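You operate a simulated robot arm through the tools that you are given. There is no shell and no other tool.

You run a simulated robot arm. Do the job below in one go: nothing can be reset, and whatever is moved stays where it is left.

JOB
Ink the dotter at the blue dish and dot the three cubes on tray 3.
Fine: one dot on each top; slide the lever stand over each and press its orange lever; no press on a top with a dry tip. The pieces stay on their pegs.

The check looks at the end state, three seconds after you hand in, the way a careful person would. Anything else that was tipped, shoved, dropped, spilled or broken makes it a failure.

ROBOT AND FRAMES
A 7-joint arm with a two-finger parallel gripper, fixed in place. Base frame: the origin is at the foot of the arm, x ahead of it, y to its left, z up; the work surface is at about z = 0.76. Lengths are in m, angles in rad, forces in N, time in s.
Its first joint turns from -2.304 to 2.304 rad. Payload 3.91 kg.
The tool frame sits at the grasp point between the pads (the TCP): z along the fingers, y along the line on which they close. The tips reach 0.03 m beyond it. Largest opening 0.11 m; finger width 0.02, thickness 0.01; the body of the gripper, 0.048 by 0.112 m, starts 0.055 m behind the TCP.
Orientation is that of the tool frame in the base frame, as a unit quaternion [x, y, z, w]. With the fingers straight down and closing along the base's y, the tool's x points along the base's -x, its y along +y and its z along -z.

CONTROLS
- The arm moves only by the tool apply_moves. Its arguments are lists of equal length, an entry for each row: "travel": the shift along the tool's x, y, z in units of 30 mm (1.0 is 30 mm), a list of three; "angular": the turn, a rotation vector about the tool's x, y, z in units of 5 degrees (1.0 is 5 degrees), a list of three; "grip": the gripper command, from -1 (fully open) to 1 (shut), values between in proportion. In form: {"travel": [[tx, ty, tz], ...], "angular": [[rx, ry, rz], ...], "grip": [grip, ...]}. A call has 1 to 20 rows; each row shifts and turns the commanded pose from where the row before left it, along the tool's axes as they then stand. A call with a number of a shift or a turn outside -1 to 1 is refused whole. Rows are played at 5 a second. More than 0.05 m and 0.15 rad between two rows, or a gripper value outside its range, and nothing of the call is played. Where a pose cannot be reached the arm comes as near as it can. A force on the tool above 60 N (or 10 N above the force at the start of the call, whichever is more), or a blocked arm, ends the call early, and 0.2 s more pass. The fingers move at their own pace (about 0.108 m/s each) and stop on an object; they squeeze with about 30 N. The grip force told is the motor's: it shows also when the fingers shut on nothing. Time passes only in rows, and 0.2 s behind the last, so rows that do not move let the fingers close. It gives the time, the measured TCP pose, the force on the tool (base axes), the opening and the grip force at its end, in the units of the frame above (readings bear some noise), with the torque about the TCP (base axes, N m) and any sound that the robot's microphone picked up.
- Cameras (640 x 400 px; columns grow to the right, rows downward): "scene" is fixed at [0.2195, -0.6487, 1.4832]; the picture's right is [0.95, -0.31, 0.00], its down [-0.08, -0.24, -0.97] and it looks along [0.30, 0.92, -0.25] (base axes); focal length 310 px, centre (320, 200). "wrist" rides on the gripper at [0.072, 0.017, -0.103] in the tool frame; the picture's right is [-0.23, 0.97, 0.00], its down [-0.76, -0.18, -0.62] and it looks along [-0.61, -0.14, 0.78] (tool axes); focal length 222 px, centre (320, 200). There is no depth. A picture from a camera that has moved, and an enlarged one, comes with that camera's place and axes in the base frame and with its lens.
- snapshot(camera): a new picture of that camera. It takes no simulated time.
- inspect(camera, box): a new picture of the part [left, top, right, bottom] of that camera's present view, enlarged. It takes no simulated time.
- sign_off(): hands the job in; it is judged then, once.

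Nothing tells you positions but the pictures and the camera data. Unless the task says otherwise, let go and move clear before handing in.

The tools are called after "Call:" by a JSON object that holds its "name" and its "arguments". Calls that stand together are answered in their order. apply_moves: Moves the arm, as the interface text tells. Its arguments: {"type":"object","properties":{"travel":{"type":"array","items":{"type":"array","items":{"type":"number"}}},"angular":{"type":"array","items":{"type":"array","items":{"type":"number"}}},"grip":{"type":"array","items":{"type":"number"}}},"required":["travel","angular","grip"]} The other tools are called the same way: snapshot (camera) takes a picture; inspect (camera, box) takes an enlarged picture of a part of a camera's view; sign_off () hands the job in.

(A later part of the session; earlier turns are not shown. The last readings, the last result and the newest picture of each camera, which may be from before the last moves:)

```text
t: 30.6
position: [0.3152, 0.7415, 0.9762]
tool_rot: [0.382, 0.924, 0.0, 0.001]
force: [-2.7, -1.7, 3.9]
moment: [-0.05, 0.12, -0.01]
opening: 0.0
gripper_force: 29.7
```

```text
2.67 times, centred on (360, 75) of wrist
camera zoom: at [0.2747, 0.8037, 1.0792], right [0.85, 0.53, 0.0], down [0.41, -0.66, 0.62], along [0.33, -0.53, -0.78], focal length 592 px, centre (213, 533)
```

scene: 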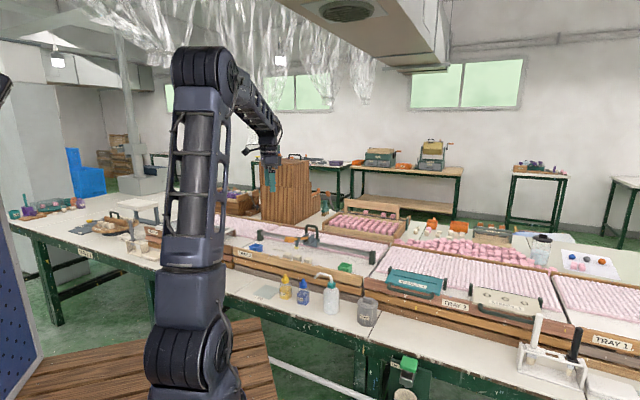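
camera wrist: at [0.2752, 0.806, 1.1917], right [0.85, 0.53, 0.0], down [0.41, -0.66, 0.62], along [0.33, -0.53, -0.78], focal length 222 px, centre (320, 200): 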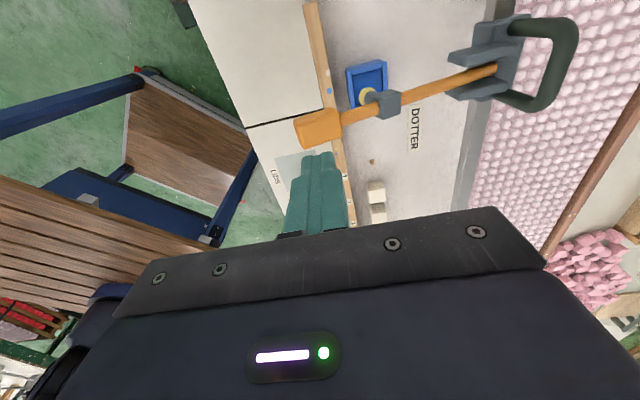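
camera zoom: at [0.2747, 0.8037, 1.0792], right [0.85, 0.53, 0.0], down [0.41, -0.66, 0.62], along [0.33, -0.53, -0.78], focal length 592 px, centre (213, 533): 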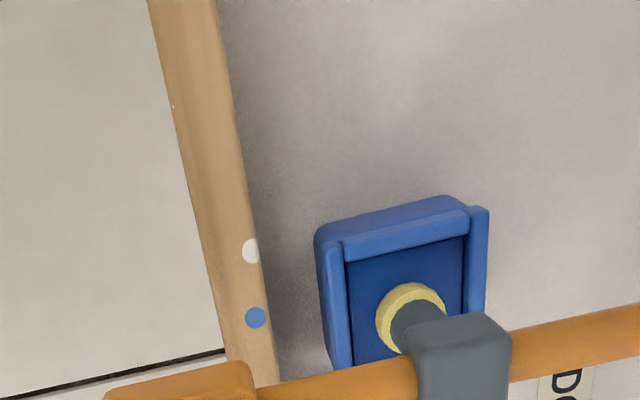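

The tip is centred in the dish, not yet touching the floor. I'll press on in finer steps until contact shows.

Call:
{"name": "apply_moves", "arguments": {"travel": [[0, 0, 0.1], [0, 0, 0.1], [0, 0, 0.1], [0, 0, 0]], "angular": [[0, 0, 0], [0, 0, 0], [0, 0, 0], [0, 0, 0]], "grip": [1, 1, 1, 1]}}

Call:
{"name": "inspect", "arguments": {"camera": "scene", "box": [230, 215, 294, 255]}}

Call:
{"name": "inspect", "arguments": {"camera": "wrist", "box": [300, 30, 460, 130]}}

```text
t: 31.6
position: [0.3144, 0.7415, 0.9712]
tool_rot: [0.383, 0.924, 0.002, 0.001]
force: [-2.4, -13.2, 49.1]
moment: [-0.51, 0.03, 0.0]
opening: 0.0001
gripper_force: 29.8
```

```text
10.00 times, centred on (262, 235) of scene
camera zoom: at [0.2195, -0.6487, 1.4832], right [0.95, -0.31, 0.0], down [-0.08, -0.24, -0.97], along [0.3, 0.92, -0.25], focal length 3095 px, centre (900, -150)
```

zoom: 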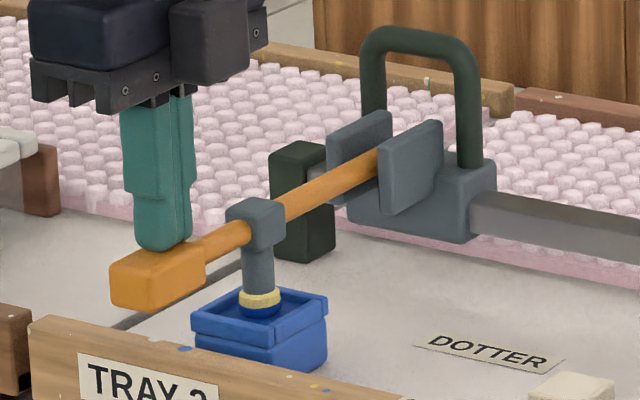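

```text
4.00 times, centred on (380, 80) of wrist
camera zoom: at [0.2747, 0.803, 1.0746], right [0.85, 0.53, 0.0], down [0.41, -0.67, 0.62], along [0.33, -0.53, -0.78], focal length 888 px, centre (80, 680)
```

zoom: 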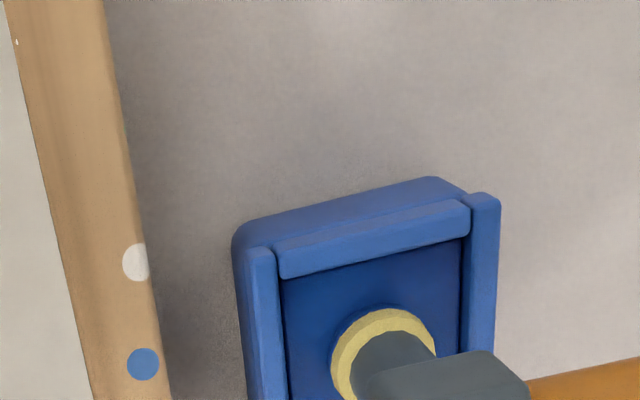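

Contact made: the tip's lower end has turned blue. I'll lift smoothly and check that the lever springs back.

Call:
{"name": "apply_moves", "arguments": {"travel": [[0, 0, -0.2], [0, 0, -0.3], [0, 0, -0.4], [0, 0, -0.5], [0, 0, -0.5], [0, 0, -0.6], [0, 0, -0.7], [0, 0, -0.8], [0, 0, 0]], "angular": [[0, 0, 0], [0, 0, 0], [0, 0, 0], [0, 0, 0], [0, 0, 0], [0, 0, 0], [0, 0, 0], [0, 0, 0], [0, 0, 0]], "grip": [1, 1, 1, 1, 1, 1, 1, 1, 1]}}

Call:
{"name": "inspect", "arguments": {"camera": "scene", "box": [230, 205, 310, 255]}}

Call:
{"name": "snapshot", "arguments": {"camera": "wrist"}}

```text
t: 33.6
position: [0.3135, 0.743, 1.0878]
tool_rot: [0.382, 0.924, 0.001, 0.0]
force: [-0.7, -0.5, -0.3]
moment: [-0.02, 0.03, 0.01]
opening: 0.0
gripper_force: 29.9
```

```text
8.00 times, centred on (270, 230) of scene
camera zoom: at [0.2195, -0.6487, 1.4832], right [0.95, -0.31, 0.0], down [-0.08, -0.24, -0.97], along [0.3, 0.92, -0.25], focal length 2476 px, centre (720, -40)
```

zoom: 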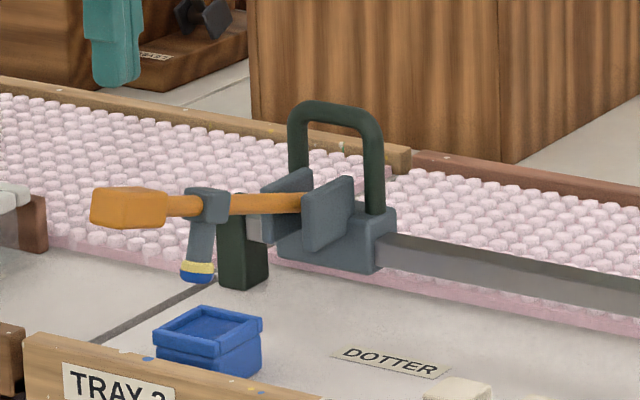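

```text
taken
camera wrist: at [0.2738, 0.8048, 1.1915], right [0.85, 0.53, 0.0], down [0.41, -0.66, 0.62], along [0.33, -0.53, -0.78], focal length 222 px, centre (320, 200)
```

wrist: 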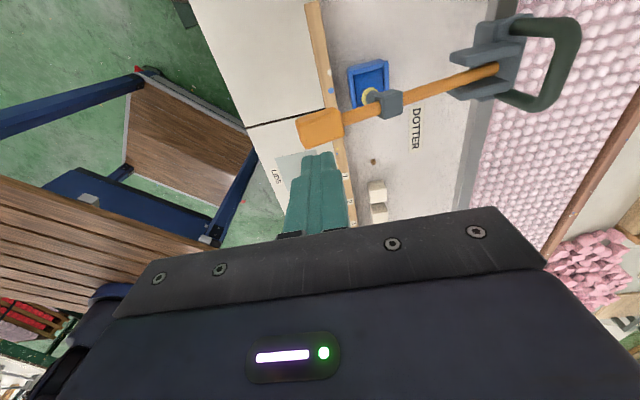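

The tip is inked blue and the lever is back up. I'll return to the handle by the reverse path, tilted, and regrip it.

Call:
{"name": "apply_moves", "arguments": {"travel": [[0.04, 0.9, 0], [0.04, 0.9, 0], [0.04, 0.9, 0], [0.04, 0.9, 0], [0.03, 0.9, 0], [0.03, 0.9, 0], [0, 0, 0], [0, 0, 0], [0, 0, 0], [0, 0, 0], [0, 0, 0.2], [0, 0, 0]], "angular": [[0, 0, 0], [0, 0, 0], [0, 0, 0], [0, 0, 0], [0, 0, 0], [0, 0, 0], [-1, 0, 0], [-1, 0, 0], [-1, 0, 0], [-1, 0, 0], [0, 0, 0], [0, 0, 0]], "grip": [1, 1, 1, 0.36, 0.36, 0.36, 0.36, 0.36, 0.36, 0.36, 0.36, 0.36]}}

Call:
{"name": "inspect", "arguments": {"camera": "wrist", "box": [160, 0, 480, 200]}}

Call:
{"name": "inspect", "arguments": {"camera": "scene", "box": [250, 190, 314, 230]}}

```text
t: 36.2
position: [0.4254, 0.8621, 1.0814]
tool_rot: [0.376, 0.91, 0.161, 0.067]
force: [0.1, 0.2, -0.1]
moment: [0.04, 0.02, 0.01]
opening: 0.0351
gripper_force: 0.0
```

```text
2.00 times, centred on (320, 100) of wrist
camera zoom: at [0.3604, 0.8986, 1.185], right [0.81, 0.49, 0.33], down [0.27, -0.81, 0.52], along [0.52, -0.33, -0.78], focal length 444 px, centre (320, 400)
```

zoom: 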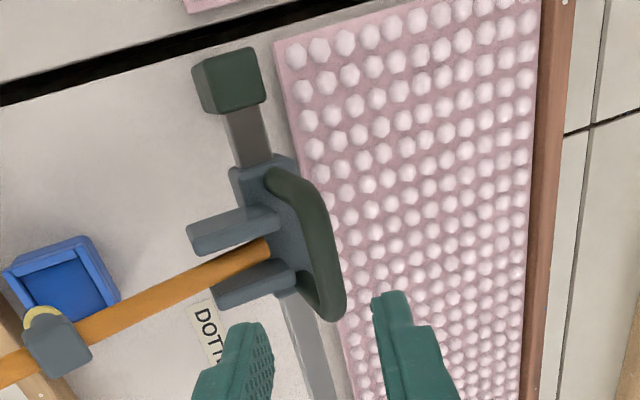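

```text
10.00 times, centred on (282, 210) of scene
camera zoom: at [0.2195, -0.6487, 1.4832], right [0.95, -0.31, 0.0], down [-0.08, -0.24, -0.97], along [0.3, 0.92, -0.25], focal length 3095 px, centre (700, 100)
```

zoom: 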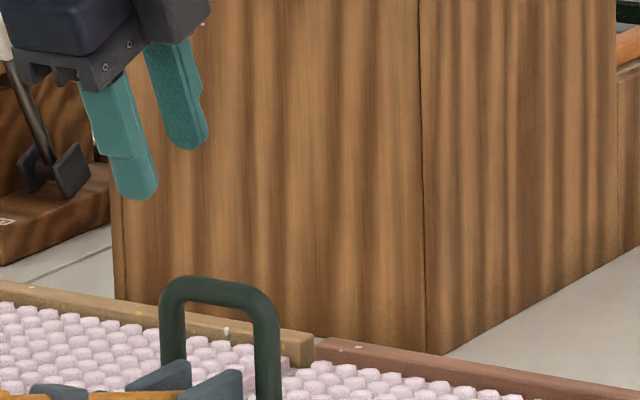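

Call:
{"name": "apply_moves", "arguments": {"travel": [[0, 0, 0.9], [0, 0, 0.9], [0, 0, 0.8], [0, 0, 0.5], [0, 0, 0]], "angular": [[0, 0, 0], [0, 0, 0], [0, 0, 0], [0, 0, 0], [0, 0, 0]], "grip": [0.36, 0.36, 0.36, 0.36, 0.36]}}

Call:
{"name": "inspect", "arguments": {"camera": "scene", "box": [250, 200, 314, 240]}}

```text
t: 37.4
position: [0.4472, 0.8854, 0.9939]
tool_rot: [0.377, 0.91, 0.16, 0.067]
force: [0.1, 0.5, 0.2]
moment: [0.0, 0.0, 0.02]
opening: 0.0352
gripper_force: 0.1
```

```text
10.00 times, centred on (282, 220) of scene
camera zoom: at [0.2195, -0.6487, 1.4832], right [0.95, -0.31, 0.0], down [-0.08, -0.24, -0.97], along [0.3, 0.92, -0.25], focal length 3095 px, centre (700, 0)
```

zoom: 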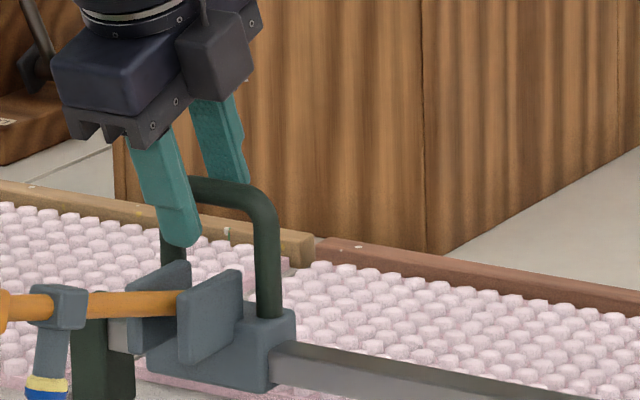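

The fingers straddle the bar again. I'll close on it.

Call:
{"name": "apply_moves", "arguments": {"travel": [[0, 0, 0], [0, 0, 0], [0, 0, 0]], "angular": [[0, 0, 0], [0, 0, 0], [0, 0, 0]], "grip": [1, 1, 1]}}

```text
t: 38.2
position: [0.4488, 0.8862, 0.9947]
tool_rot: [0.376, 0.91, 0.16, 0.066]
force: [5.1, 6.4, 0.5]
moment: [0.07, 0.06, 0.06]
opening: 0.014
gripper_force: 45.1
```

Gripped with low side load. Sliding about 183 mm along the rail to put the tip over the cube at peg 2.

Call:
{"name": "apply_moves", "arguments": {"travel": [[-0.2, 0, 0], [-0.4, 0, 0], [-0.4, 0, 0], [-0.4, 0, 0], [-0.4, 0, 0], [-0.4, 0, 0], [-0.4, 0, 0], [-0.4, 0, 0], [-0.4, 0, 0], [-0.4, 0, 0], [-0.4, 0, 0], [-0.4, 0, 0], [-0.4, 0, 0], [-0.4, 0, 0], [-0.4, 0, 0], [-0.2, 0, 0], [0, 0, 0]], "angular": [[0, 0, 0], [0, 0, 0], [0, 0, 0], [0, 0, 0], [0, 0, 0], [0, 0, 0], [0, 0, 0], [0, 0, 0], [0, 0, 0], [0, 0, 0], [0, 0, 0], [0, 0, 0], [0, 0, 0], [0, 0, 0], [0, 0, 0], [0, 0, 0], [0, 0, 0]], "grip": [1, 1, 1, 1, 1, 1, 1, 1, 1, 1, 1, 1, 1, 1, 1, 1, 1]}}

Call:
{"name": "inspect", "arguments": {"camera": "scene", "box": [250, 215, 330, 265]}}

Call:
{"name": "inspect", "arguments": {"camera": "wrist", "box": [0, 50, 320, 250]}}

```text
t: 41.8
position: [0.5751, 0.7579, 0.9949]
tool_rot: [0.376, 0.91, 0.161, 0.067]
force: [23.5, 24.0, 15.3]
moment: [0.38, -0.3, -0.05]
opening: 0.014
gripper_force: 44.7
```

```text
8.00 times, centred on (290, 240) of scene
camera zoom: at [0.2195, -0.6487, 1.4832], right [0.95, -0.31, 0.0], down [-0.08, -0.24, -0.97], along [0.3, 0.92, -0.25], focal length 2476 px, centre (560, -120)
```

zoom: 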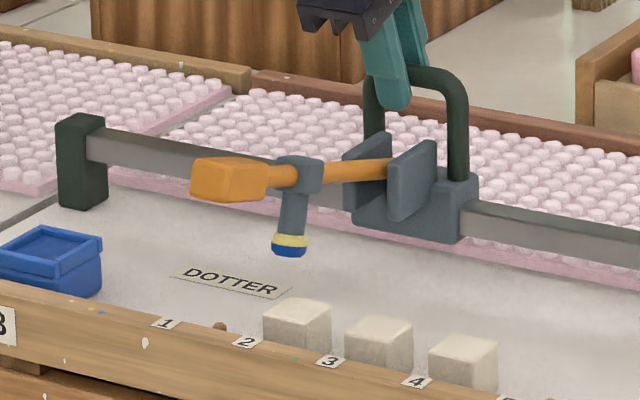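

```text
2.00 times, centred on (160, 150) of wrist
camera zoom: at [0.5103, 0.794, 1.0977], right [0.81, 0.49, 0.33], down [0.27, -0.81, 0.52], along [0.53, -0.33, -0.78], focal length 444 px, centre (640, 300)
```

zoom: 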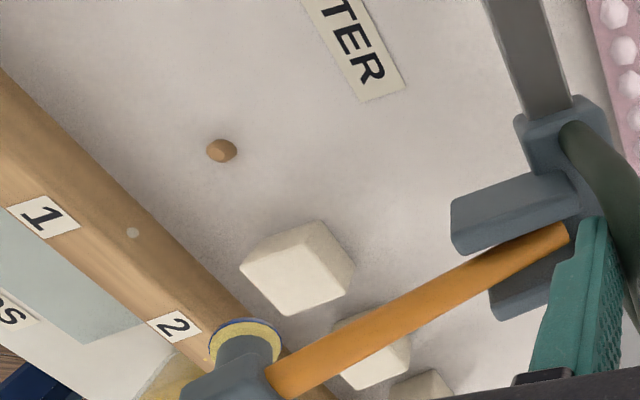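

The tip is within a few mm of the peg 2 cube's centre. I'll relieve the side load, nudge 1.5 mm back, release, and go to the lever for a partial press to verify alignment before touching.

Call:
{"name": "apply_moves", "arguments": {"travel": [[0.05, 0.05, 0], [0, 0, 0], [0, 0, 0], [0, 0, 0], [0, 0, 0]], "angular": [[0, 0, 0], [0, 0, 0], [0, 0, 0], [0, 0, 0], [0, 0, 0]], "grip": [1, 1, 1, 0.36, 0.36]}}

Call:
{"name": "apply_moves", "arguments": {"travel": [[0, 0, -0.5], [0, 0, -0.8], [0, 0, -0.9], [0, 0, -0.9], [0, 0, -0.2], [0, 0, 0], [0, 0, 0], [0, 0, 0], [0, 0, 0]], "angular": [[0, 0, 0], [0, 0, 0], [0, 0, 0], [0, 0, 0], [1, 0, 0], [1, 0, 0], [1, 0, 0], [1, 0, 0], [0, 0, 0]], "grip": [0.36, 0.36, 0.36, 0.36, 1, 1, 1, 1, 1]}}

Call:
{"name": "snapshot", "arguments": {"camera": "wrist"}}

Call:
{"name": "inspect", "arguments": {"camera": "scene", "box": [260, 225, 324, 265]}}

```text
t: 43.0
position: [0.5748, 0.7586, 0.9945]
tool_rot: [0.376, 0.91, 0.16, 0.067]
force: [-0.6, 0.3, 0.9]
moment: [0.02, -0.02, 0.0]
opening: 0.0352
gripper_force: 0.1
```

```text
t: 45.0
position: [0.5517, 0.7369, 1.0878]
tool_rot: [0.383, 0.924, 0.0, -0.001]
force: [0.1, 0.8, 0.5]
moment: [-0.02, -0.04, -0.02]
opening: 0.0
gripper_force: 30.0
```

```text
taken
camera wrist: at [0.5116, 0.7986, 1.1912], right [0.85, 0.53, 0.0], down [0.41, -0.66, 0.62], along [0.33, -0.53, -0.78], focal length 222 px, centre (320, 200)
```

wrist: 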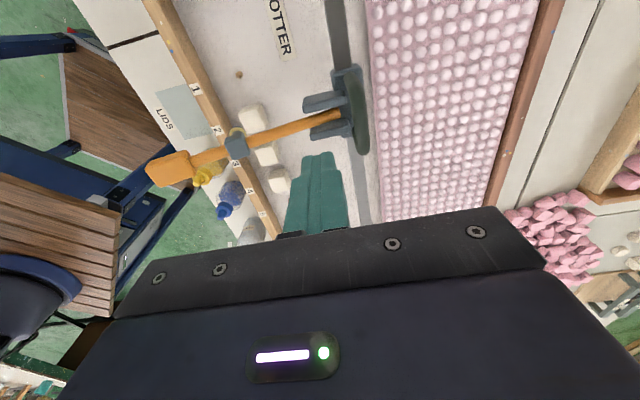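

```text
10.00 times, centred on (292, 245) of scene
camera zoom: at [0.2195, -0.6487, 1.4832], right [0.95, -0.31, 0.0], down [-0.08, -0.24, -0.97], along [0.3, 0.92, -0.25], focal length 3095 px, centre (600, -250)
```

zoom: 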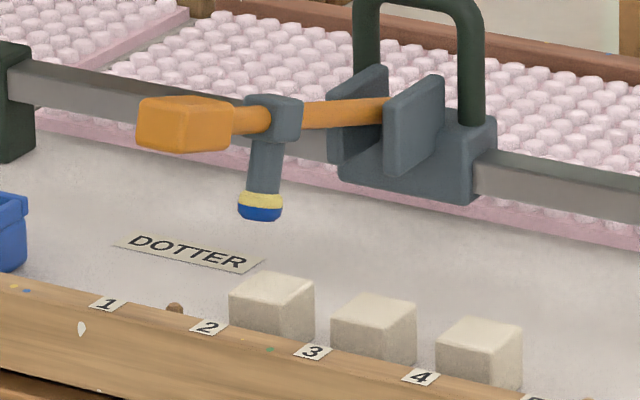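

Call:
{"name": "apply_moves", "arguments": {"travel": [[-0.043, -0.9, 0], [-0.043, -0.9, 0], [-0.043, -0.9, 0], [-0.043, -0.9, 0], [-0.043, -0.9, 0], [-0.043, -0.9, 0], [0, 0, 0]], "angular": [[0, 0, 0], [0, 0, 0], [0, 0, 0], [0, 0, 0], [0, 0, 0], [0, 0, 0], [0, 0, 0]], "grip": [1, 1, 1, 1, 1, 1, 1]}}

Call:
{"name": "apply_moves", "arguments": {"travel": [[0, 0, 0.6], [0, 0, 0.6], [0, 0, 0.6], [0, 0, 0.3], [0, 0, 0.2], [0, 0, 0.2], [0, 0, 0.2], [0, 0, 0.2], [0, 0, 0.1], [0, 0, 0]], "angular": [[0, 0, 0], [0, 0, 0], [0, 0, 0], [0, 0, 0], [0, 0, 0], [0, 0, 0], [0, 0, 0], [0, 0, 0], [0, 0, 0], [0, 0, 0]], "grip": [1, 1, 1, 1, 1, 1, 1, 1, 1, 1]}}

Call:
{"name": "inspect", "arguments": {"camera": "scene", "box": [260, 225, 324, 265]}}

Call:
{"name": "inspect", "arguments": {"camera": "wrist", "box": [240, 0, 480, 150]}}

```text
t: 46.6
position: [0.4431, 0.6153, 1.0879]
tool_rot: [0.383, 0.924, 0.001, 0.0]
force: [-0.2, -0.1, 0.3]
moment: [0.03, 0.02, 0.02]
opening: 0.0
gripper_force: 29.7
```

```text
t: 48.8
position: [0.4425, 0.6168, 0.9981]
tool_rot: [0.383, 0.924, 0.001, 0.0]
force: [0.3, 0.2, 2.8]
moment: [-0.04, 0.04, 0.01]
opening: 0.0002
gripper_force: 30.4
```

```text
10.00 times, centred on (292, 245) of scene
camera zoom: at [0.2195, -0.6487, 1.4832], right [0.95, -0.31, 0.0], down [-0.08, -0.24, -0.97], along [0.3, 0.92, -0.25], focal length 3095 px, centre (600, -250)
```

zoom: 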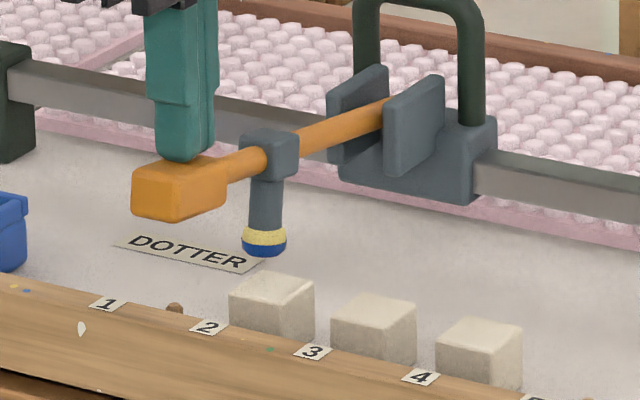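

```text
2.67 times, centred on (360, 75) of wrist
camera zoom: at [0.4032, 0.6782, 1.1013], right [0.85, 0.53, 0.0], down [0.41, -0.66, 0.62], along [0.33, -0.53, -0.78], focal length 592 px, centre (213, 533)
```

zoom: 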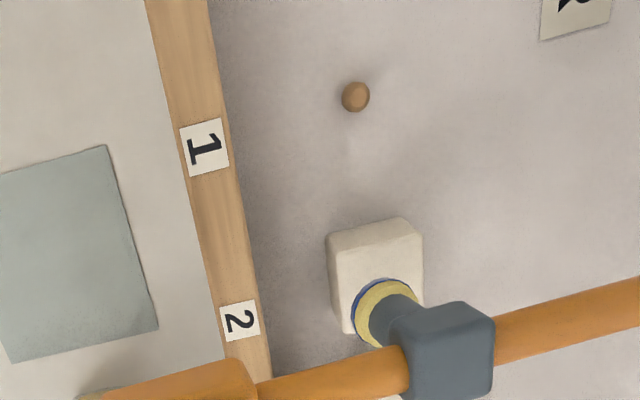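

The tip is heading for the top of cube 2, possibly 2–4 mm off centre along the rail. I'll go a little lower to judge it with less parallax, still without touching.

Call:
{"name": "apply_moves", "arguments": {"travel": [[0, 0, 0.15], [0, 0, 0.1], [0, 0, 0]], "angular": [[0, 0, 0], [0, 0, 0], [0, 0, 0]], "grip": [1, 1, 1]}}

Call:
{"name": "inspect", "arguments": {"camera": "scene", "box": [276, 235, 308, 255]}}

Call:
{"name": "inspect", "arguments": {"camera": "wrist", "box": [340, 70, 436, 130]}}

```text
t: 49.6
position: [0.4414, 0.6168, 0.9904]
tool_rot: [0.383, 0.924, -0.001, 0.0]
force: [-0.1, -1.6, 3.4]
moment: [-0.08, 0.04, 0.01]
opening: 0.0001
gripper_force: 29.8
```

```text
16.00 times, centred on (292, 245) of scene
camera zoom: at [0.2195, -0.6487, 1.4832], right [0.95, -0.31, 0.0], down [-0.08, -0.24, -0.97], along [0.3, 0.92, -0.25], focal length 4952 px, centre (768, -520)
```

zoom: 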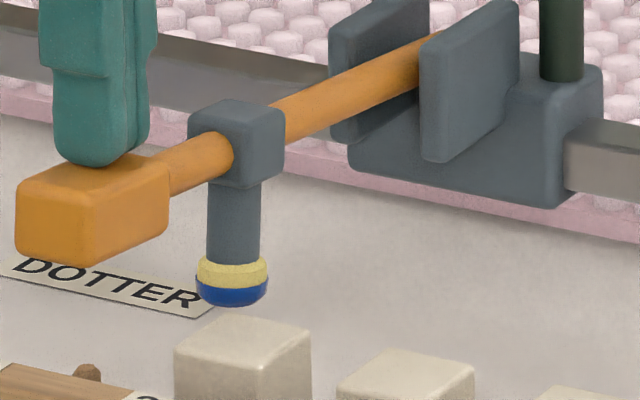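

```text
6.67 times, centred on (388, 100) of wrist
camera zoom: at [0.4023, 0.6783, 1.0934], right [0.85, 0.53, 0.0], down [0.41, -0.66, 0.62], along [0.33, -0.53, -0.78], focal length 1481 px, centre (-133, 867)
```

zoom: 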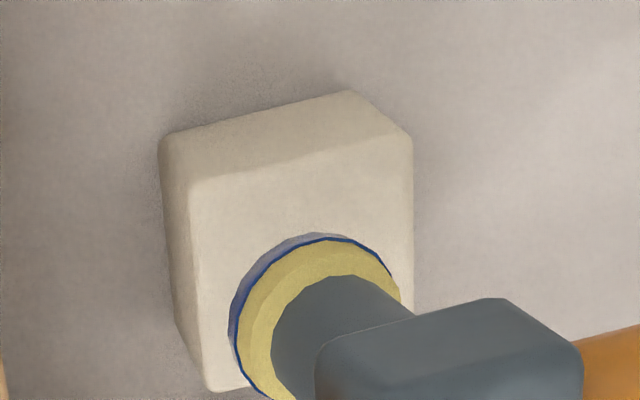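

By both cameras the tip will land near the centre of cube 2. I'll press on gently.

Call:
{"name": "apply_moves", "arguments": {"travel": [[0, 0, 0.1], [0, 0, 0.1], [0, 0, 0.07], [0, 0, 0]], "angular": [[0, 0, 0], [0, 0, 0], [0, 0, 0], [0, 0, 0]], "grip": [1, 1, 1, 1]}}

Call:
{"name": "inspect", "arguments": {"camera": "scene", "box": [276, 235, 308, 255]}}

```text
t: 50.6
position: [0.4421, 0.6164, 0.981]
tool_rot: [0.384, 0.924, 0.0, 0.0]
force: [-1.9, -2.6, 3.7]
moment: [-0.08, 0.09, 0.0]
opening: 0.0
gripper_force: 29.2
```

```text
16.00 times, centred on (292, 245) of scene
camera zoom: at [0.2195, -0.6487, 1.4832], right [0.95, -0.31, 0.0], down [-0.08, -0.24, -0.97], along [0.3, 0.92, -0.25], focal length 4952 px, centre (768, -520)
```

zoom: 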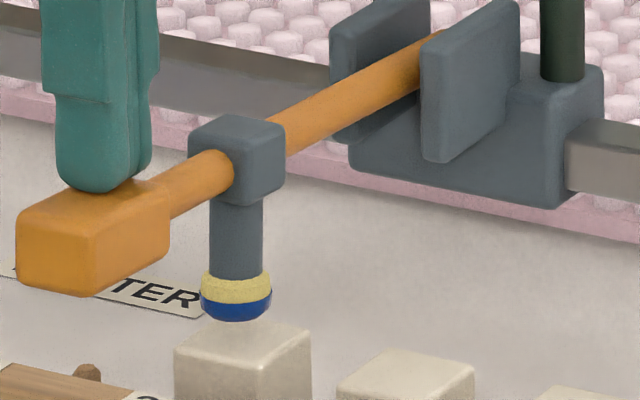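

Call:
{"name": "apply_moves", "arguments": {"travel": [[0, 0, 0.07], [0, 0, 0.07], [0, 0, 0]], "angular": [[0, 0, 0], [0, 0, 0], [0, 0, 0]], "grip": [1, 1, 1]}}

Call:
{"name": "inspect", "arguments": {"camera": "scene", "box": [276, 235, 308, 255]}}

```text
t: 51.4
position: [0.4423, 0.6156, 0.9774]
tool_rot: [0.383, 0.924, 0.001, 0.001]
force: [-2.0, -1.4, 3.4]
moment: [-0.02, 0.05, 0.0]
opening: 0.0
gripper_force: 29.8
```

```text
16.00 times, centred on (292, 245) of scene
camera zoom: at [0.2195, -0.6487, 1.4832], right [0.95, -0.31, 0.0], down [-0.08, -0.24, -0.97], along [0.3, 0.92, -0.25], focal length 4952 px, centre (768, -520)
```

zoom: 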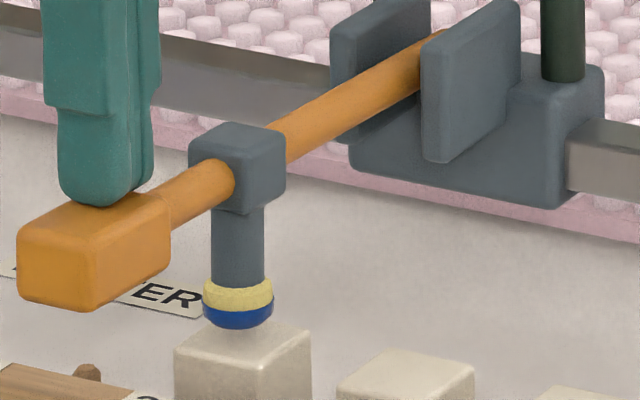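

Call:
{"name": "apply_moves", "arguments": {"travel": [[0, 0, 0.06], [0, 0, 0.05], [0, 0, 0]], "angular": [[0, 0, 0], [0, 0, 0], [0, 0, 0]], "grip": [1, 1, 1]}}

Call:
{"name": "inspect", "arguments": {"camera": "scene", "box": [276, 235, 308, 255]}}

```text
t: 52.2
position: [0.443, 0.6164, 0.9757]
tool_rot: [0.383, 0.924, -0.001, 0.0]
force: [-0.2, 1.7, 3.8]
moment: [0.01, 0.02, -0.02]
opening: 0.0001
gripper_force: 29.8
```

```text
16.00 times, centred on (292, 245) of scene
camera zoom: at [0.2195, -0.6487, 1.4832], right [0.95, -0.31, 0.0], down [-0.08, -0.24, -0.97], along [0.3, 0.92, -0.25], focal length 4952 px, centre (768, -520)
```

zoom: 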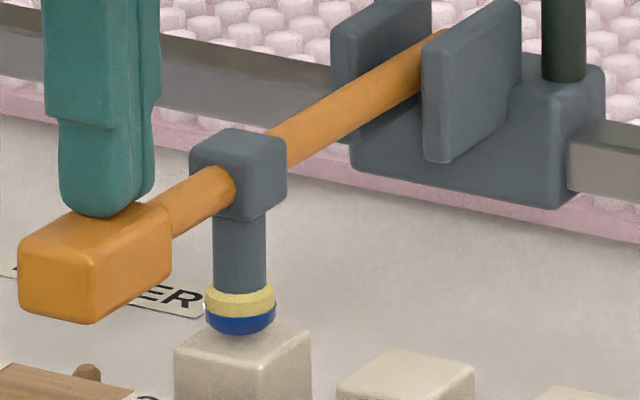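

Call:
{"name": "apply_moves", "arguments": {"travel": [[0, 0, 0.06], [0, 0, 0.05], [0, 0, 0]], "angular": [[0, 0, 0], [0, 0, 0], [0, 0, 0]], "grip": [1, 1, 1]}}

Call:
{"name": "inspect", "arguments": {"camera": "scene", "box": [276, 235, 308, 255]}}

Call:
{"name": "inspect", "arguments": {"camera": "wrist", "box": [340, 70, 436, 130]}}

```text
t: 53.0
position: [0.4424, 0.6164, 0.9711]
tool_rot: [0.383, 0.924, -0.001, 0.0]
force: [-1.0, -1.1, 3.9]
moment: [-0.04, 0.02, -0.03]
opening: 0.0
gripper_force: 30.0
```

```text
16.00 times, centred on (292, 245) of scene
camera zoom: at [0.2195, -0.6487, 1.4832], right [0.95, -0.31, 0.0], down [-0.08, -0.24, -0.97], along [0.3, 0.92, -0.25], focal length 4952 px, centre (768, -520)
```

zoom: 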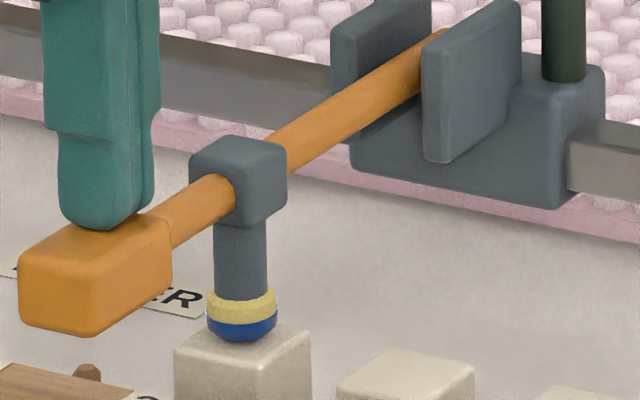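

```text
6.67 times, centred on (388, 100) of wrist
camera zoom: at [0.4029, 0.678, 1.075], right [0.85, 0.53, 0.0], down [0.41, -0.66, 0.62], along [0.33, -0.53, -0.78], focal length 1481 px, centre (-133, 867)
```

zoom: 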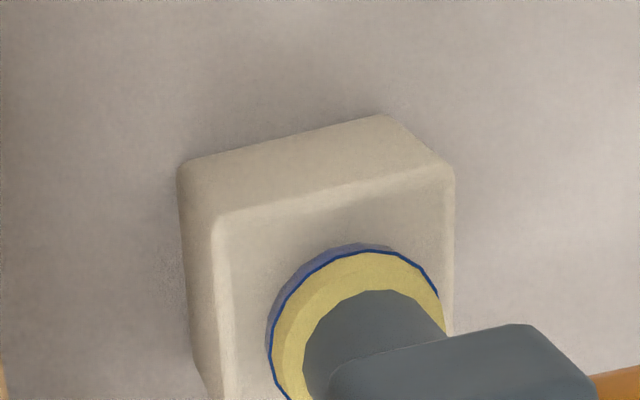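

The tip is a hair above the cube and well centred. I'll press in fine steps.

Call:
{"name": "apply_moves", "arguments": {"travel": [[0, 0, 0.05], [0, 0, 0.04], [0, 0, 0]], "angular": [[0, 0, 0], [0, 0, 0], [0, 0, 0]], "grip": [1, 1, 1]}}

Call:
{"name": "inspect", "arguments": {"camera": "scene", "box": [276, 235, 308, 255]}}

```text
t: 53.8
position: [0.4423, 0.6164, 0.9686]
tool_rot: [0.382, 0.924, 0.0, 0.001]
force: [-3.2, -3.3, 3.7]
moment: [-0.08, 0.07, 0.06]
opening: 0.0002
gripper_force: 30.3
```

```text
16.00 times, centred on (292, 245) of scene
camera zoom: at [0.2195, -0.6487, 1.4832], right [0.95, -0.31, 0.0], down [-0.08, -0.24, -0.97], along [0.3, 0.92, -0.25], focal length 4952 px, centre (768, -520)
```

zoom: 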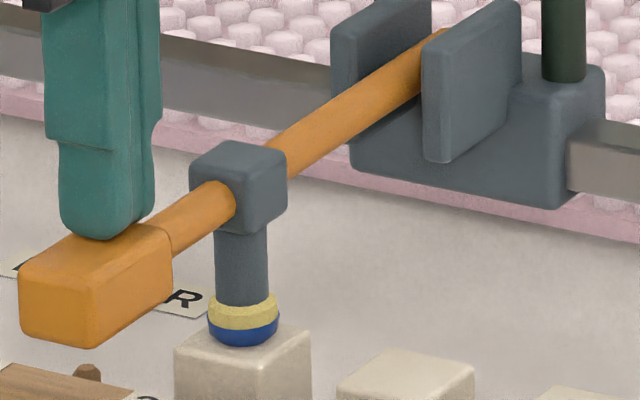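

Call:
{"name": "apply_moves", "arguments": {"travel": [[0, 0, 0.05], [0, 0, 0.04], [0, 0, 0]], "angular": [[0, 0, 0], [0, 0, 0], [0, 0, 0]], "grip": [1, 1, 1]}}

Call:
{"name": "inspect", "arguments": {"camera": "scene", "box": [276, 235, 308, 255]}}

```text
t: 54.6
position: [0.4416, 0.6164, 0.9674]
tool_rot: [0.383, 0.924, 0.001, 0.0]
force: [-3.0, -8.3, 28.9]
moment: [-0.14, -0.01, -0.07]
opening: 0.0003
gripper_force: 29.9
```

```text
16.00 times, centred on (292, 245) of scene
camera zoom: at [0.2195, -0.6487, 1.4832], right [0.95, -0.31, 0.0], down [-0.08, -0.24, -0.97], along [0.3, 0.92, -0.25], focal length 4952 px, centre (768, -520)
```

zoom: 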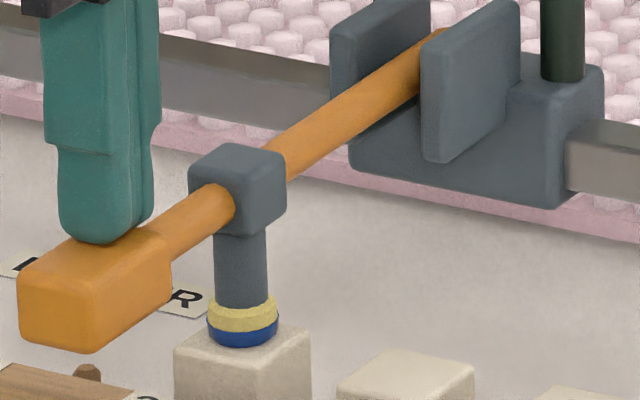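

Contact made at about 29 N. I'll lift gently and check the cube and tip.

Call:
{"name": "apply_moves", "arguments": {"travel": [[0, 0, -0.1], [0, 0, -0.2], [0, 0, -0.4], [0, 0, -0.5], [0, 0, -0.6], [0, 0, -0.7], [0, 0, -0.7], [0, 0, -0.8], [0, 0, 0]], "angular": [[0, 0, 0], [0, 0, 0], [0, 0, 0], [0, 0, 0], [0, 0, 0], [0, 0, 0], [0, 0, 0], [0, 0, 0], [0, 0, 0]], "grip": [1, 1, 1, 1, 1, 1, 1, 1, 1]}}

Call:
{"name": "inspect", "arguments": {"camera": "scene", "box": [260, 225, 324, 265]}}

Call:
{"name": "inspect", "arguments": {"camera": "wrist", "box": [300, 50, 460, 150]}}

```text
t: 56.6
position: [0.4409, 0.6172, 1.085]
tool_rot: [0.382, 0.924, 0.001, 0.0]
force: [0.0, 0.1, 0.6]
moment: [0.0, 0.04, 0.0]
opening: 0.0
gripper_force: 29.9
```

```text
10.00 times, centred on (292, 245) of scene
camera zoom: at [0.2195, -0.6487, 1.4832], right [0.95, -0.31, 0.0], down [-0.08, -0.24, -0.97], along [0.3, 0.92, -0.25], focal length 3095 px, centre (600, -250)
```

zoom: 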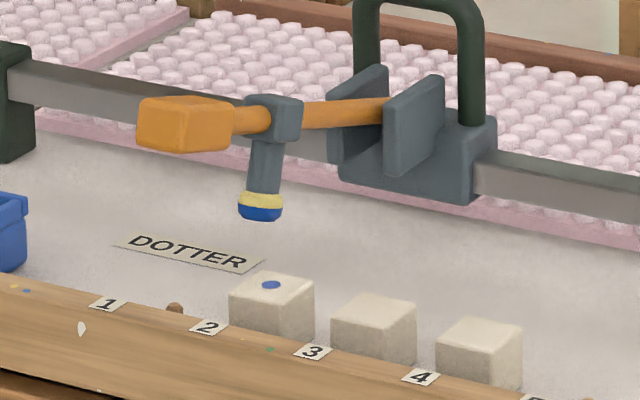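

```text
4.00 times, centred on (380, 100) of wrist
camera zoom: at [0.4015, 0.6781, 1.1884], right [0.85, 0.53, 0.0], down [0.41, -0.66, 0.62], along [0.33, -0.53, -0.78], focal length 888 px, centre (80, 600)
```

zoom: 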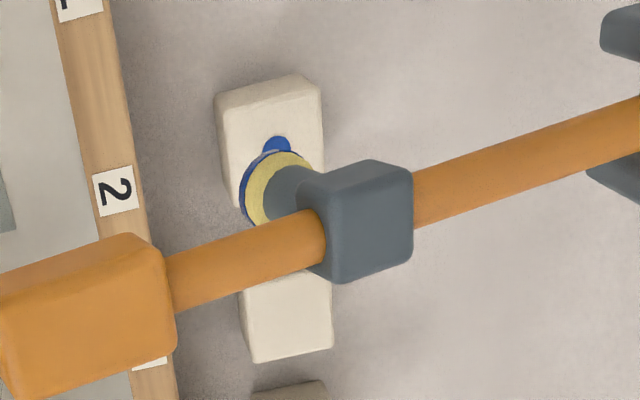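

A neat blue dot is on cube 2, and the cube stayed on its peg. I'll look closely at the tip to judge its remaining ink.

Call:
{"name": "inspect", "arguments": {"camera": "scene", "box": [278, 240, 294, 250]}}

```text
16.00 times, centred on (286, 245) of scene
camera zoom: at [0.2195, -0.6487, 1.4832], right [0.95, -0.31, 0.0], down [-0.08, -0.24, -0.97], along [0.3, 0.92, -0.25], focal length 4952 px, centre (864, -520)
```

zoom: 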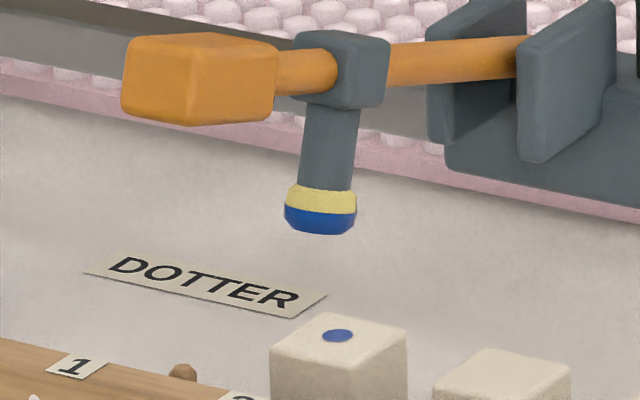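

The tip still looks blue, but a re-ink before each cube is the safe choice against a dry press. I'll go back to the handle by the proven path.

Call:
{"name": "apply_moves", "arguments": {"travel": [[0.043, 0.9, 0], [0.043, 0.9, 0], [0.043, 0.9, 0], [0.043, 0.9, 0], [0.043, 0.9, 0], [0.043, 0.9, 0], [0, 0, 0], [0, 0, 0], [0, 0, 0], [0, 0, 0], [0, 0, 0.2], [0, 0, 0.9], [0, 0, 0.9], [0, 0, 0]], "angular": [[0, 0, 0], [0, 0, 0], [0, 0, 0], [0, 0, 0], [0, 0, 0], [0, 0, 0], [-1, 0, 0], [-1, 0, 0], [-1, 0, 0], [-1, 0, 0], [0, 0, 0], [0, 0, 0], [0, 0, 0], [0, 0, 0]], "grip": [1, 1, 1, 0.36, 0.36, 0.36, 0.36, 0.36, 0.36, 0.36, 0.36, 0.36, 0.36, 0.36]}}

Call:
{"name": "inspect", "arguments": {"camera": "scene", "box": [266, 200, 330, 240]}}

Call:
{"name": "inspect", "arguments": {"camera": "wrist", "box": [160, 50, 480, 250]}}

```text
t: 59.6
position: [0.5666, 0.7518, 1.0278]
tool_rot: [0.377, 0.91, 0.161, 0.066]
force: [-0.2, 0.1, -0.5]
moment: [-0.01, 0.0, 0.01]
opening: 0.0352
gripper_force: 0.0
```

```text
10.00 times, centred on (298, 220) of scene
camera zoom: at [0.2195, -0.6487, 1.4832], right [0.95, -0.31, 0.0], down [-0.08, -0.24, -0.97], along [0.3, 0.92, -0.25], focal length 3095 px, centre (540, 0)
```

zoom: 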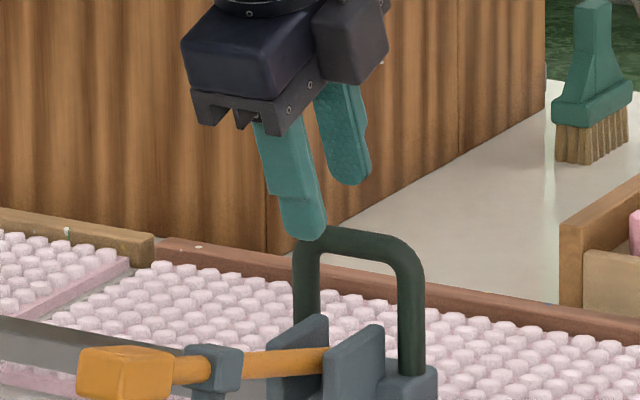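

```text
2.00 times, centred on (320, 150) of wrist
camera zoom: at [0.5004, 0.7876, 1.1324], right [0.81, 0.49, 0.33], down [0.27, -0.81, 0.52], along [0.52, -0.33, -0.78], focal length 444 px, centre (320, 300)
```

zoom: 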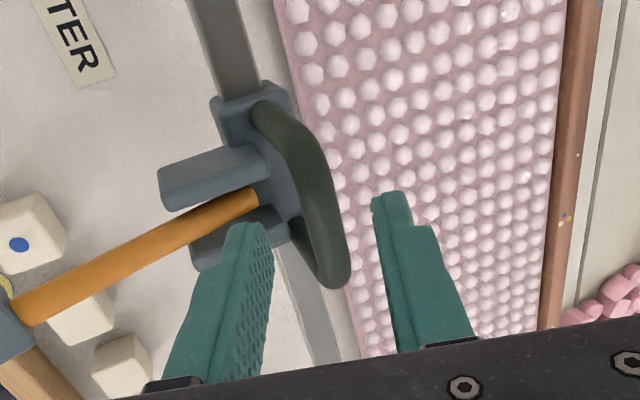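

Call:
{"name": "apply_moves", "arguments": {"travel": [[0, 0, 0.6], [0, 0, 0.55], [0, 0, 0], [0, 0, 0], [0, 0, 0], [0, 0, 0]], "angular": [[0, 0, 0], [0, 0, 0], [0, 0, 0], [0, 0, 0], [0, 0, 0], [0, 0, 0]], "grip": [0.36, 0.36, 0.36, 1, 1, 1]}}

```text
t: 61.0
position: [0.5751, 0.7587, 0.9949]
tool_rot: [0.378, 0.909, 0.16, 0.066]
force: [0.4, -0.3, -4.0]
moment: [-0.07, 0.09, 0.25]
opening: 0.0144
gripper_force: 45.1
```

Clean grip with no side load. I'll slide back about 179.5 mm to the blue dish.

Call:
{"name": "apply_moves", "arguments": {"travel": [[0.2, 0, 0], [0.4, -0.003, 0], [0.4, -0.003, 0], [0.4, -0.003, 0], [0.4, -0.003, 0], [0.4, -0.003, 0], [0.4, -0.003, 0], [0.4, -0.003, 0], [0.4, -0.003, 0], [0.4, -0.003, 0], [0.4, -0.003, 0], [0.4, -0.003, 0], [0.4, -0.003, 0], [0.4, -0.003, 0], [0.4, -0.003, 0], [0.18, 0, 0], [0, 0, 0], [0, 0, 0]], "angular": [[0, 0, 0], [0, 0, 0], [0, 0, 0], [0, 0, 0], [0, 0, 0], [0, 0, 0], [0, 0, 0], [0, 0, 0], [0, 0, 0], [0, 0, 0], [0, 0, 0], [0, 0, 0], [0, 0, 0], [0, 0, 0], [0, 0, 0], [0, 0, 0], [0, 0, 0], [0, 0, 0]], "grip": [1, 1, 1, 1, 1, 1, 1, 1, 1, 1, 1, 1, 1, 1, 1, 1, 1, 1]}}

Call:
{"name": "inspect", "arguments": {"camera": "scene", "box": [230, 215, 294, 255]}}

```text
t: 64.8
position: [0.4475, 0.8846, 0.9964]
tool_rot: [0.377, 0.91, 0.16, 0.066]
force: [17.7, 19.5, -7.2]
moment: [0.12, -0.27, 0.04]
opening: 0.0144
gripper_force: 45.4
```

```text
10.00 times, centred on (262, 235) of scene
camera zoom: at [0.2195, -0.6487, 1.4832], right [0.95, -0.31, 0.0], down [-0.08, -0.24, -0.97], along [0.3, 0.92, -0.25], focal length 3095 px, centre (900, -150)
```

zoom: 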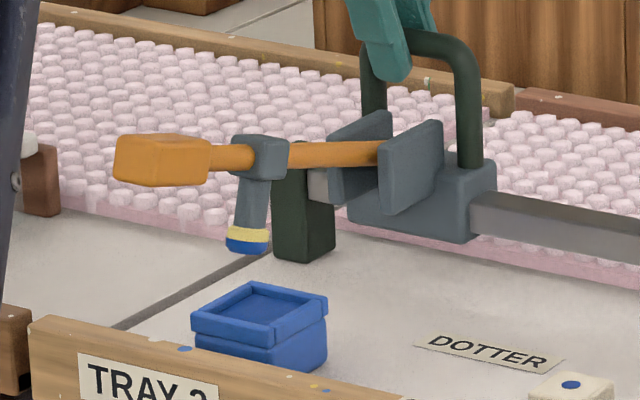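

The tip is back in exactly the same spot over the dish. I'll relieve the load, release, lift, untilt and move over the pad.

Call:
{"name": "apply_moves", "arguments": {"travel": [[0, 0.035, 0], [0, 0, 0], [0, 0, 0], [0, 0, 0], [0, 0, -0.5], [0, 0, -0.8], [0, 0, -0.9], [0, 0, -0.9]], "angular": [[0, 0, 0], [0, 0, 0], [0, 0, 0], [0, 0, 0], [0, 0, 0], [0, 0, 0], [0, 0, 0], [0, 0, 0]], "grip": [1, 1, 0.36, 0.36, 0.36, 0.36, 0.36, 0.36]}}

Call:
{"name": "apply_moves", "arguments": {"travel": [[0, 0, -0.2], [0, 0, 0], [0, 0, 0], [0, 0, 0], [-0.04, -0.9, 0], [-0.04, -0.9, 0], [-0.04, -0.9, 0], [-0.04, -0.9, 0], [-0.03, -0.9, 0], [-0.03, -0.9, 0], [0, 0, 0]], "angular": [[1, 0, 0], [1, 0, 0], [1, 0, 0], [1, 0, 0], [0, 0, 0], [0, 0, 0], [0, 0, 0], [0, 0, 0], [0, 0, 0], [0, 0, 0], [0, 0, 0]], "grip": [1, 1, 1, 1, 1, 1, 1, 1, 1, 1, 1]}}

Call:
{"name": "inspect", "arguments": {"camera": "scene", "box": [220, 195, 300, 245]}}

```text
t: 66.6
position: [0.4266, 0.8635, 1.085]
tool_rot: [0.377, 0.91, 0.159, 0.066]
force: [-0.5, 1.1, -0.3]
moment: [0.03, -0.02, -0.01]
opening: 0.0353
gripper_force: 0.1
```

```text
t: 69.0
position: [0.3136, 0.742, 1.0901]
tool_rot: [0.383, 0.924, 0.0, 0.0]
force: [0.1, -0.2, -0.3]
moment: [-0.02, -0.01, 0.0]
opening: 0.0
gripper_force: 30.2
```

```text
8.00 times, centred on (260, 220) of scene
camera zoom: at [0.2195, -0.6487, 1.4832], right [0.95, -0.31, 0.0], down [-0.08, -0.24, -0.97], along [0.3, 0.92, -0.25], focal length 2476 px, centre (800, 40)
```

zoom: 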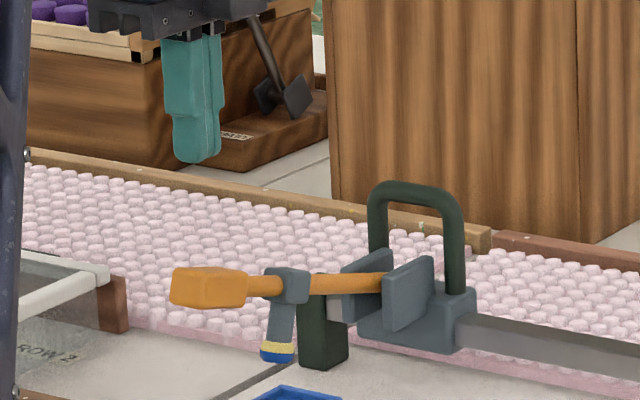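

Same pose as before. Pressing the lever down into the dish.

Call:
{"name": "apply_moves", "arguments": {"travel": [[0, 0, 0.6], [0, 0, 0.6], [0, 0, 0.6], [0, 0, 0.3], [0, 0, 0.25], [0, 0, 0.25], [0, 0, 0.25], [0, 0, 0.25], [0, 0, 0.25], [0, 0, 0.2], [0, 0, 0.15], [0, 0, 0.1], [0, 0, 0.1], [0, 0, 0]], "angular": [[0, 0, 0], [0, 0, 0], [0, 0, 0], [0, 0, 0], [0, 0, 0], [0, 0, 0], [0, 0, 0], [0, 0, 0], [0, 0, 0], [0, 0, 0], [0, 0, 0], [0, 0, 0], [0, 0, 0], [0, 0, 0]], "grip": [1, 1, 1, 1, 1, 1, 1, 1, 1, 1, 1, 1, 1, 1]}}

Call:
{"name": "inspect", "arguments": {"camera": "scene", "box": [230, 215, 294, 255]}}

```text
t: 72.0
position: [0.3126, 0.7415, 0.9736]
tool_rot: [0.383, 0.924, 0.0, 0.0]
force: [-1.5, -2.1, 3.4]
moment: [-0.11, 0.04, 0.03]
opening: 0.0
gripper_force: 30.1
```

```text
10.00 times, centred on (262, 235) of scene
camera zoom: at [0.2195, -0.6487, 1.4832], right [0.95, -0.31, 0.0], down [-0.08, -0.24, -0.97], along [0.3, 0.92, -0.25], focal length 3095 px, centre (900, -150)
```

zoom: 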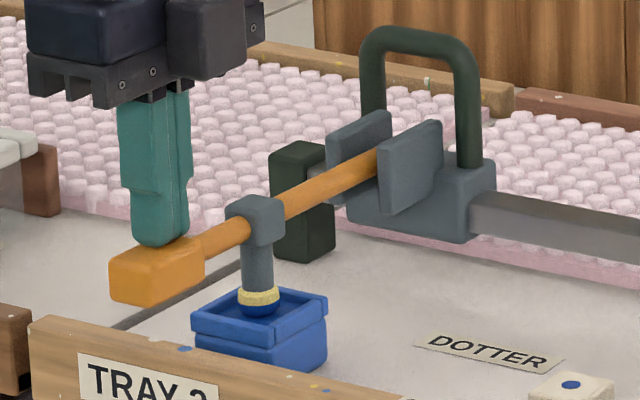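

Call:
{"name": "apply_moves", "arguments": {"travel": [[0, 0, 0.08], [0, 0, 0.06], [0, 0, 0]], "angular": [[0, 0, 0], [0, 0, 0], [0, 0, 0]], "grip": [1, 1, 1]}}

```text
t: 72.8
position: [0.3142, 0.7411, 0.9713]
tool_rot: [0.383, 0.924, 0.001, 0.0]
force: [-1.6, -8.1, 26.1]
moment: [-0.33, 0.02, 0.02]
opening: 0.0
gripper_force: 29.5
```

Contact with the ink at 26 N. I'll lift, then return to the handle with the fingers part open and the tool tilted.

Call:
{"name": "apply_moves", "arguments": {"travel": [[0, 0, -0.2], [0, 0, -0.3], [0, 0, -0.4], [0, 0, -0.5], [0, 0, -0.5], [0, 0, -0.6], [0, 0, -0.7], [0, 0, -0.84], [0, 0, 0]], "angular": [[0, 0, 0], [0, 0, 0], [0, 0, 0], [0, 0, 0], [0, 0, 0], [0, 0, 0], [0, 0, 0], [0, 0, 0], [0, 0, 0]], "grip": [1, 1, 1, 1, 1, 1, 1, 1, 1]}}

Call:
{"name": "apply_moves", "arguments": {"travel": [[0.04, 0.9, 0], [0.04, 0.9, 0], [0.04, 0.9, 0], [0.04, 0.9, 0], [0.03, 0.9, 0], [0.03, 0.9, 0], [0, 0, 0], [0, 0, 0], [0, 0, 0], [0, 0, 0], [0, 0, 0.2], [0, 0, 0.9], [0, 0, 0.9], [0, 0, 0]], "angular": [[0, 0, 0], [0, 0, 0], [0, 0, 0], [0, 0, 0], [0, 0, 0], [0, 0, 0], [-1, 0, 0], [-1, 0, 0], [-1, 0, 0], [-1, 0, 0], [0, 0, 0], [0, 0, 0], [0, 0, 0], [0, 0, 0]], "grip": [1, 1, 1, 0.36, 0.36, 0.36, 0.36, 0.36, 0.36, 0.36, 0.36, 0.36, 0.36, 0.36]}}

Call:
{"name": "inspect", "arguments": {"camera": "scene", "box": [230, 190, 326, 250]}}

Call:
{"name": "inspect", "arguments": {"camera": "wrist", "box": [160, 50, 480, 250]}}

```text
t: 74.8
position: [0.3136, 0.7434, 1.0902]
tool_rot: [0.383, 0.924, 0.0, 0.0]
force: [-0.2, 0.9, -0.4]
moment: [0.0, -0.02, -0.03]
opening: 0.0
gripper_force: 30.1
```

```text
t: 77.8
position: [0.4373, 0.8743, 1.0333]
tool_rot: [0.376, 0.91, 0.16, 0.066]
force: [-1.0, 0.5, 0.5]
moment: [-0.01, -0.02, 0.0]
opening: 0.0351
gripper_force: 0.0
```

```text
6.67 times, centred on (278, 220) of scene
camera zoom: at [0.2195, -0.6487, 1.4832], right [0.95, -0.31, 0.0], down [-0.08, -0.24, -0.97], along [0.3, 0.92, -0.25], focal length 2063 px, centre (600, 67)
```

zoom: 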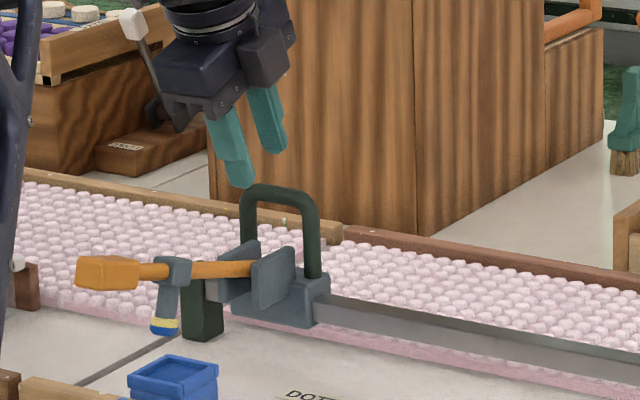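

```text
2.00 times, centred on (320, 150) of wrist
camera zoom: at [0.3729, 0.9119, 1.1365], right [0.81, 0.49, 0.33], down [0.27, -0.81, 0.52], along [0.52, -0.33, -0.78], focal length 444 px, centre (320, 300)
```

zoom: 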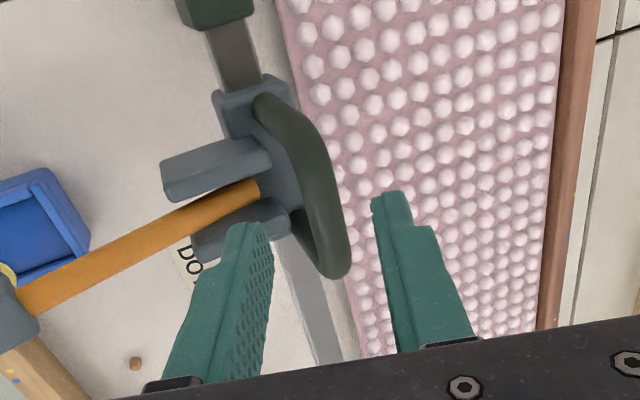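

Call:
{"name": "apply_moves", "arguments": {"travel": [[0, 0, 0.7], [0, 0, 0.65], [0, 0, 0], [0, 0, 0], [0, 0, 0], [0, 0, 0]], "angular": [[0, 0, 0], [0, 0, 0], [0, 0, 0], [0, 0, 0], [0, 0, 0], [0, 0, 0]], "grip": [0.36, 0.36, 0.36, 1, 1, 1]}}

```text
t: 79.2
position: [0.4481, 0.885, 0.996]
tool_rot: [0.377, 0.91, 0.16, 0.067]
force: [8.8, 10.9, -0.1]
moment: [0.12, 0.02, 0.22]
opening: 0.0141
gripper_force: 44.9
```

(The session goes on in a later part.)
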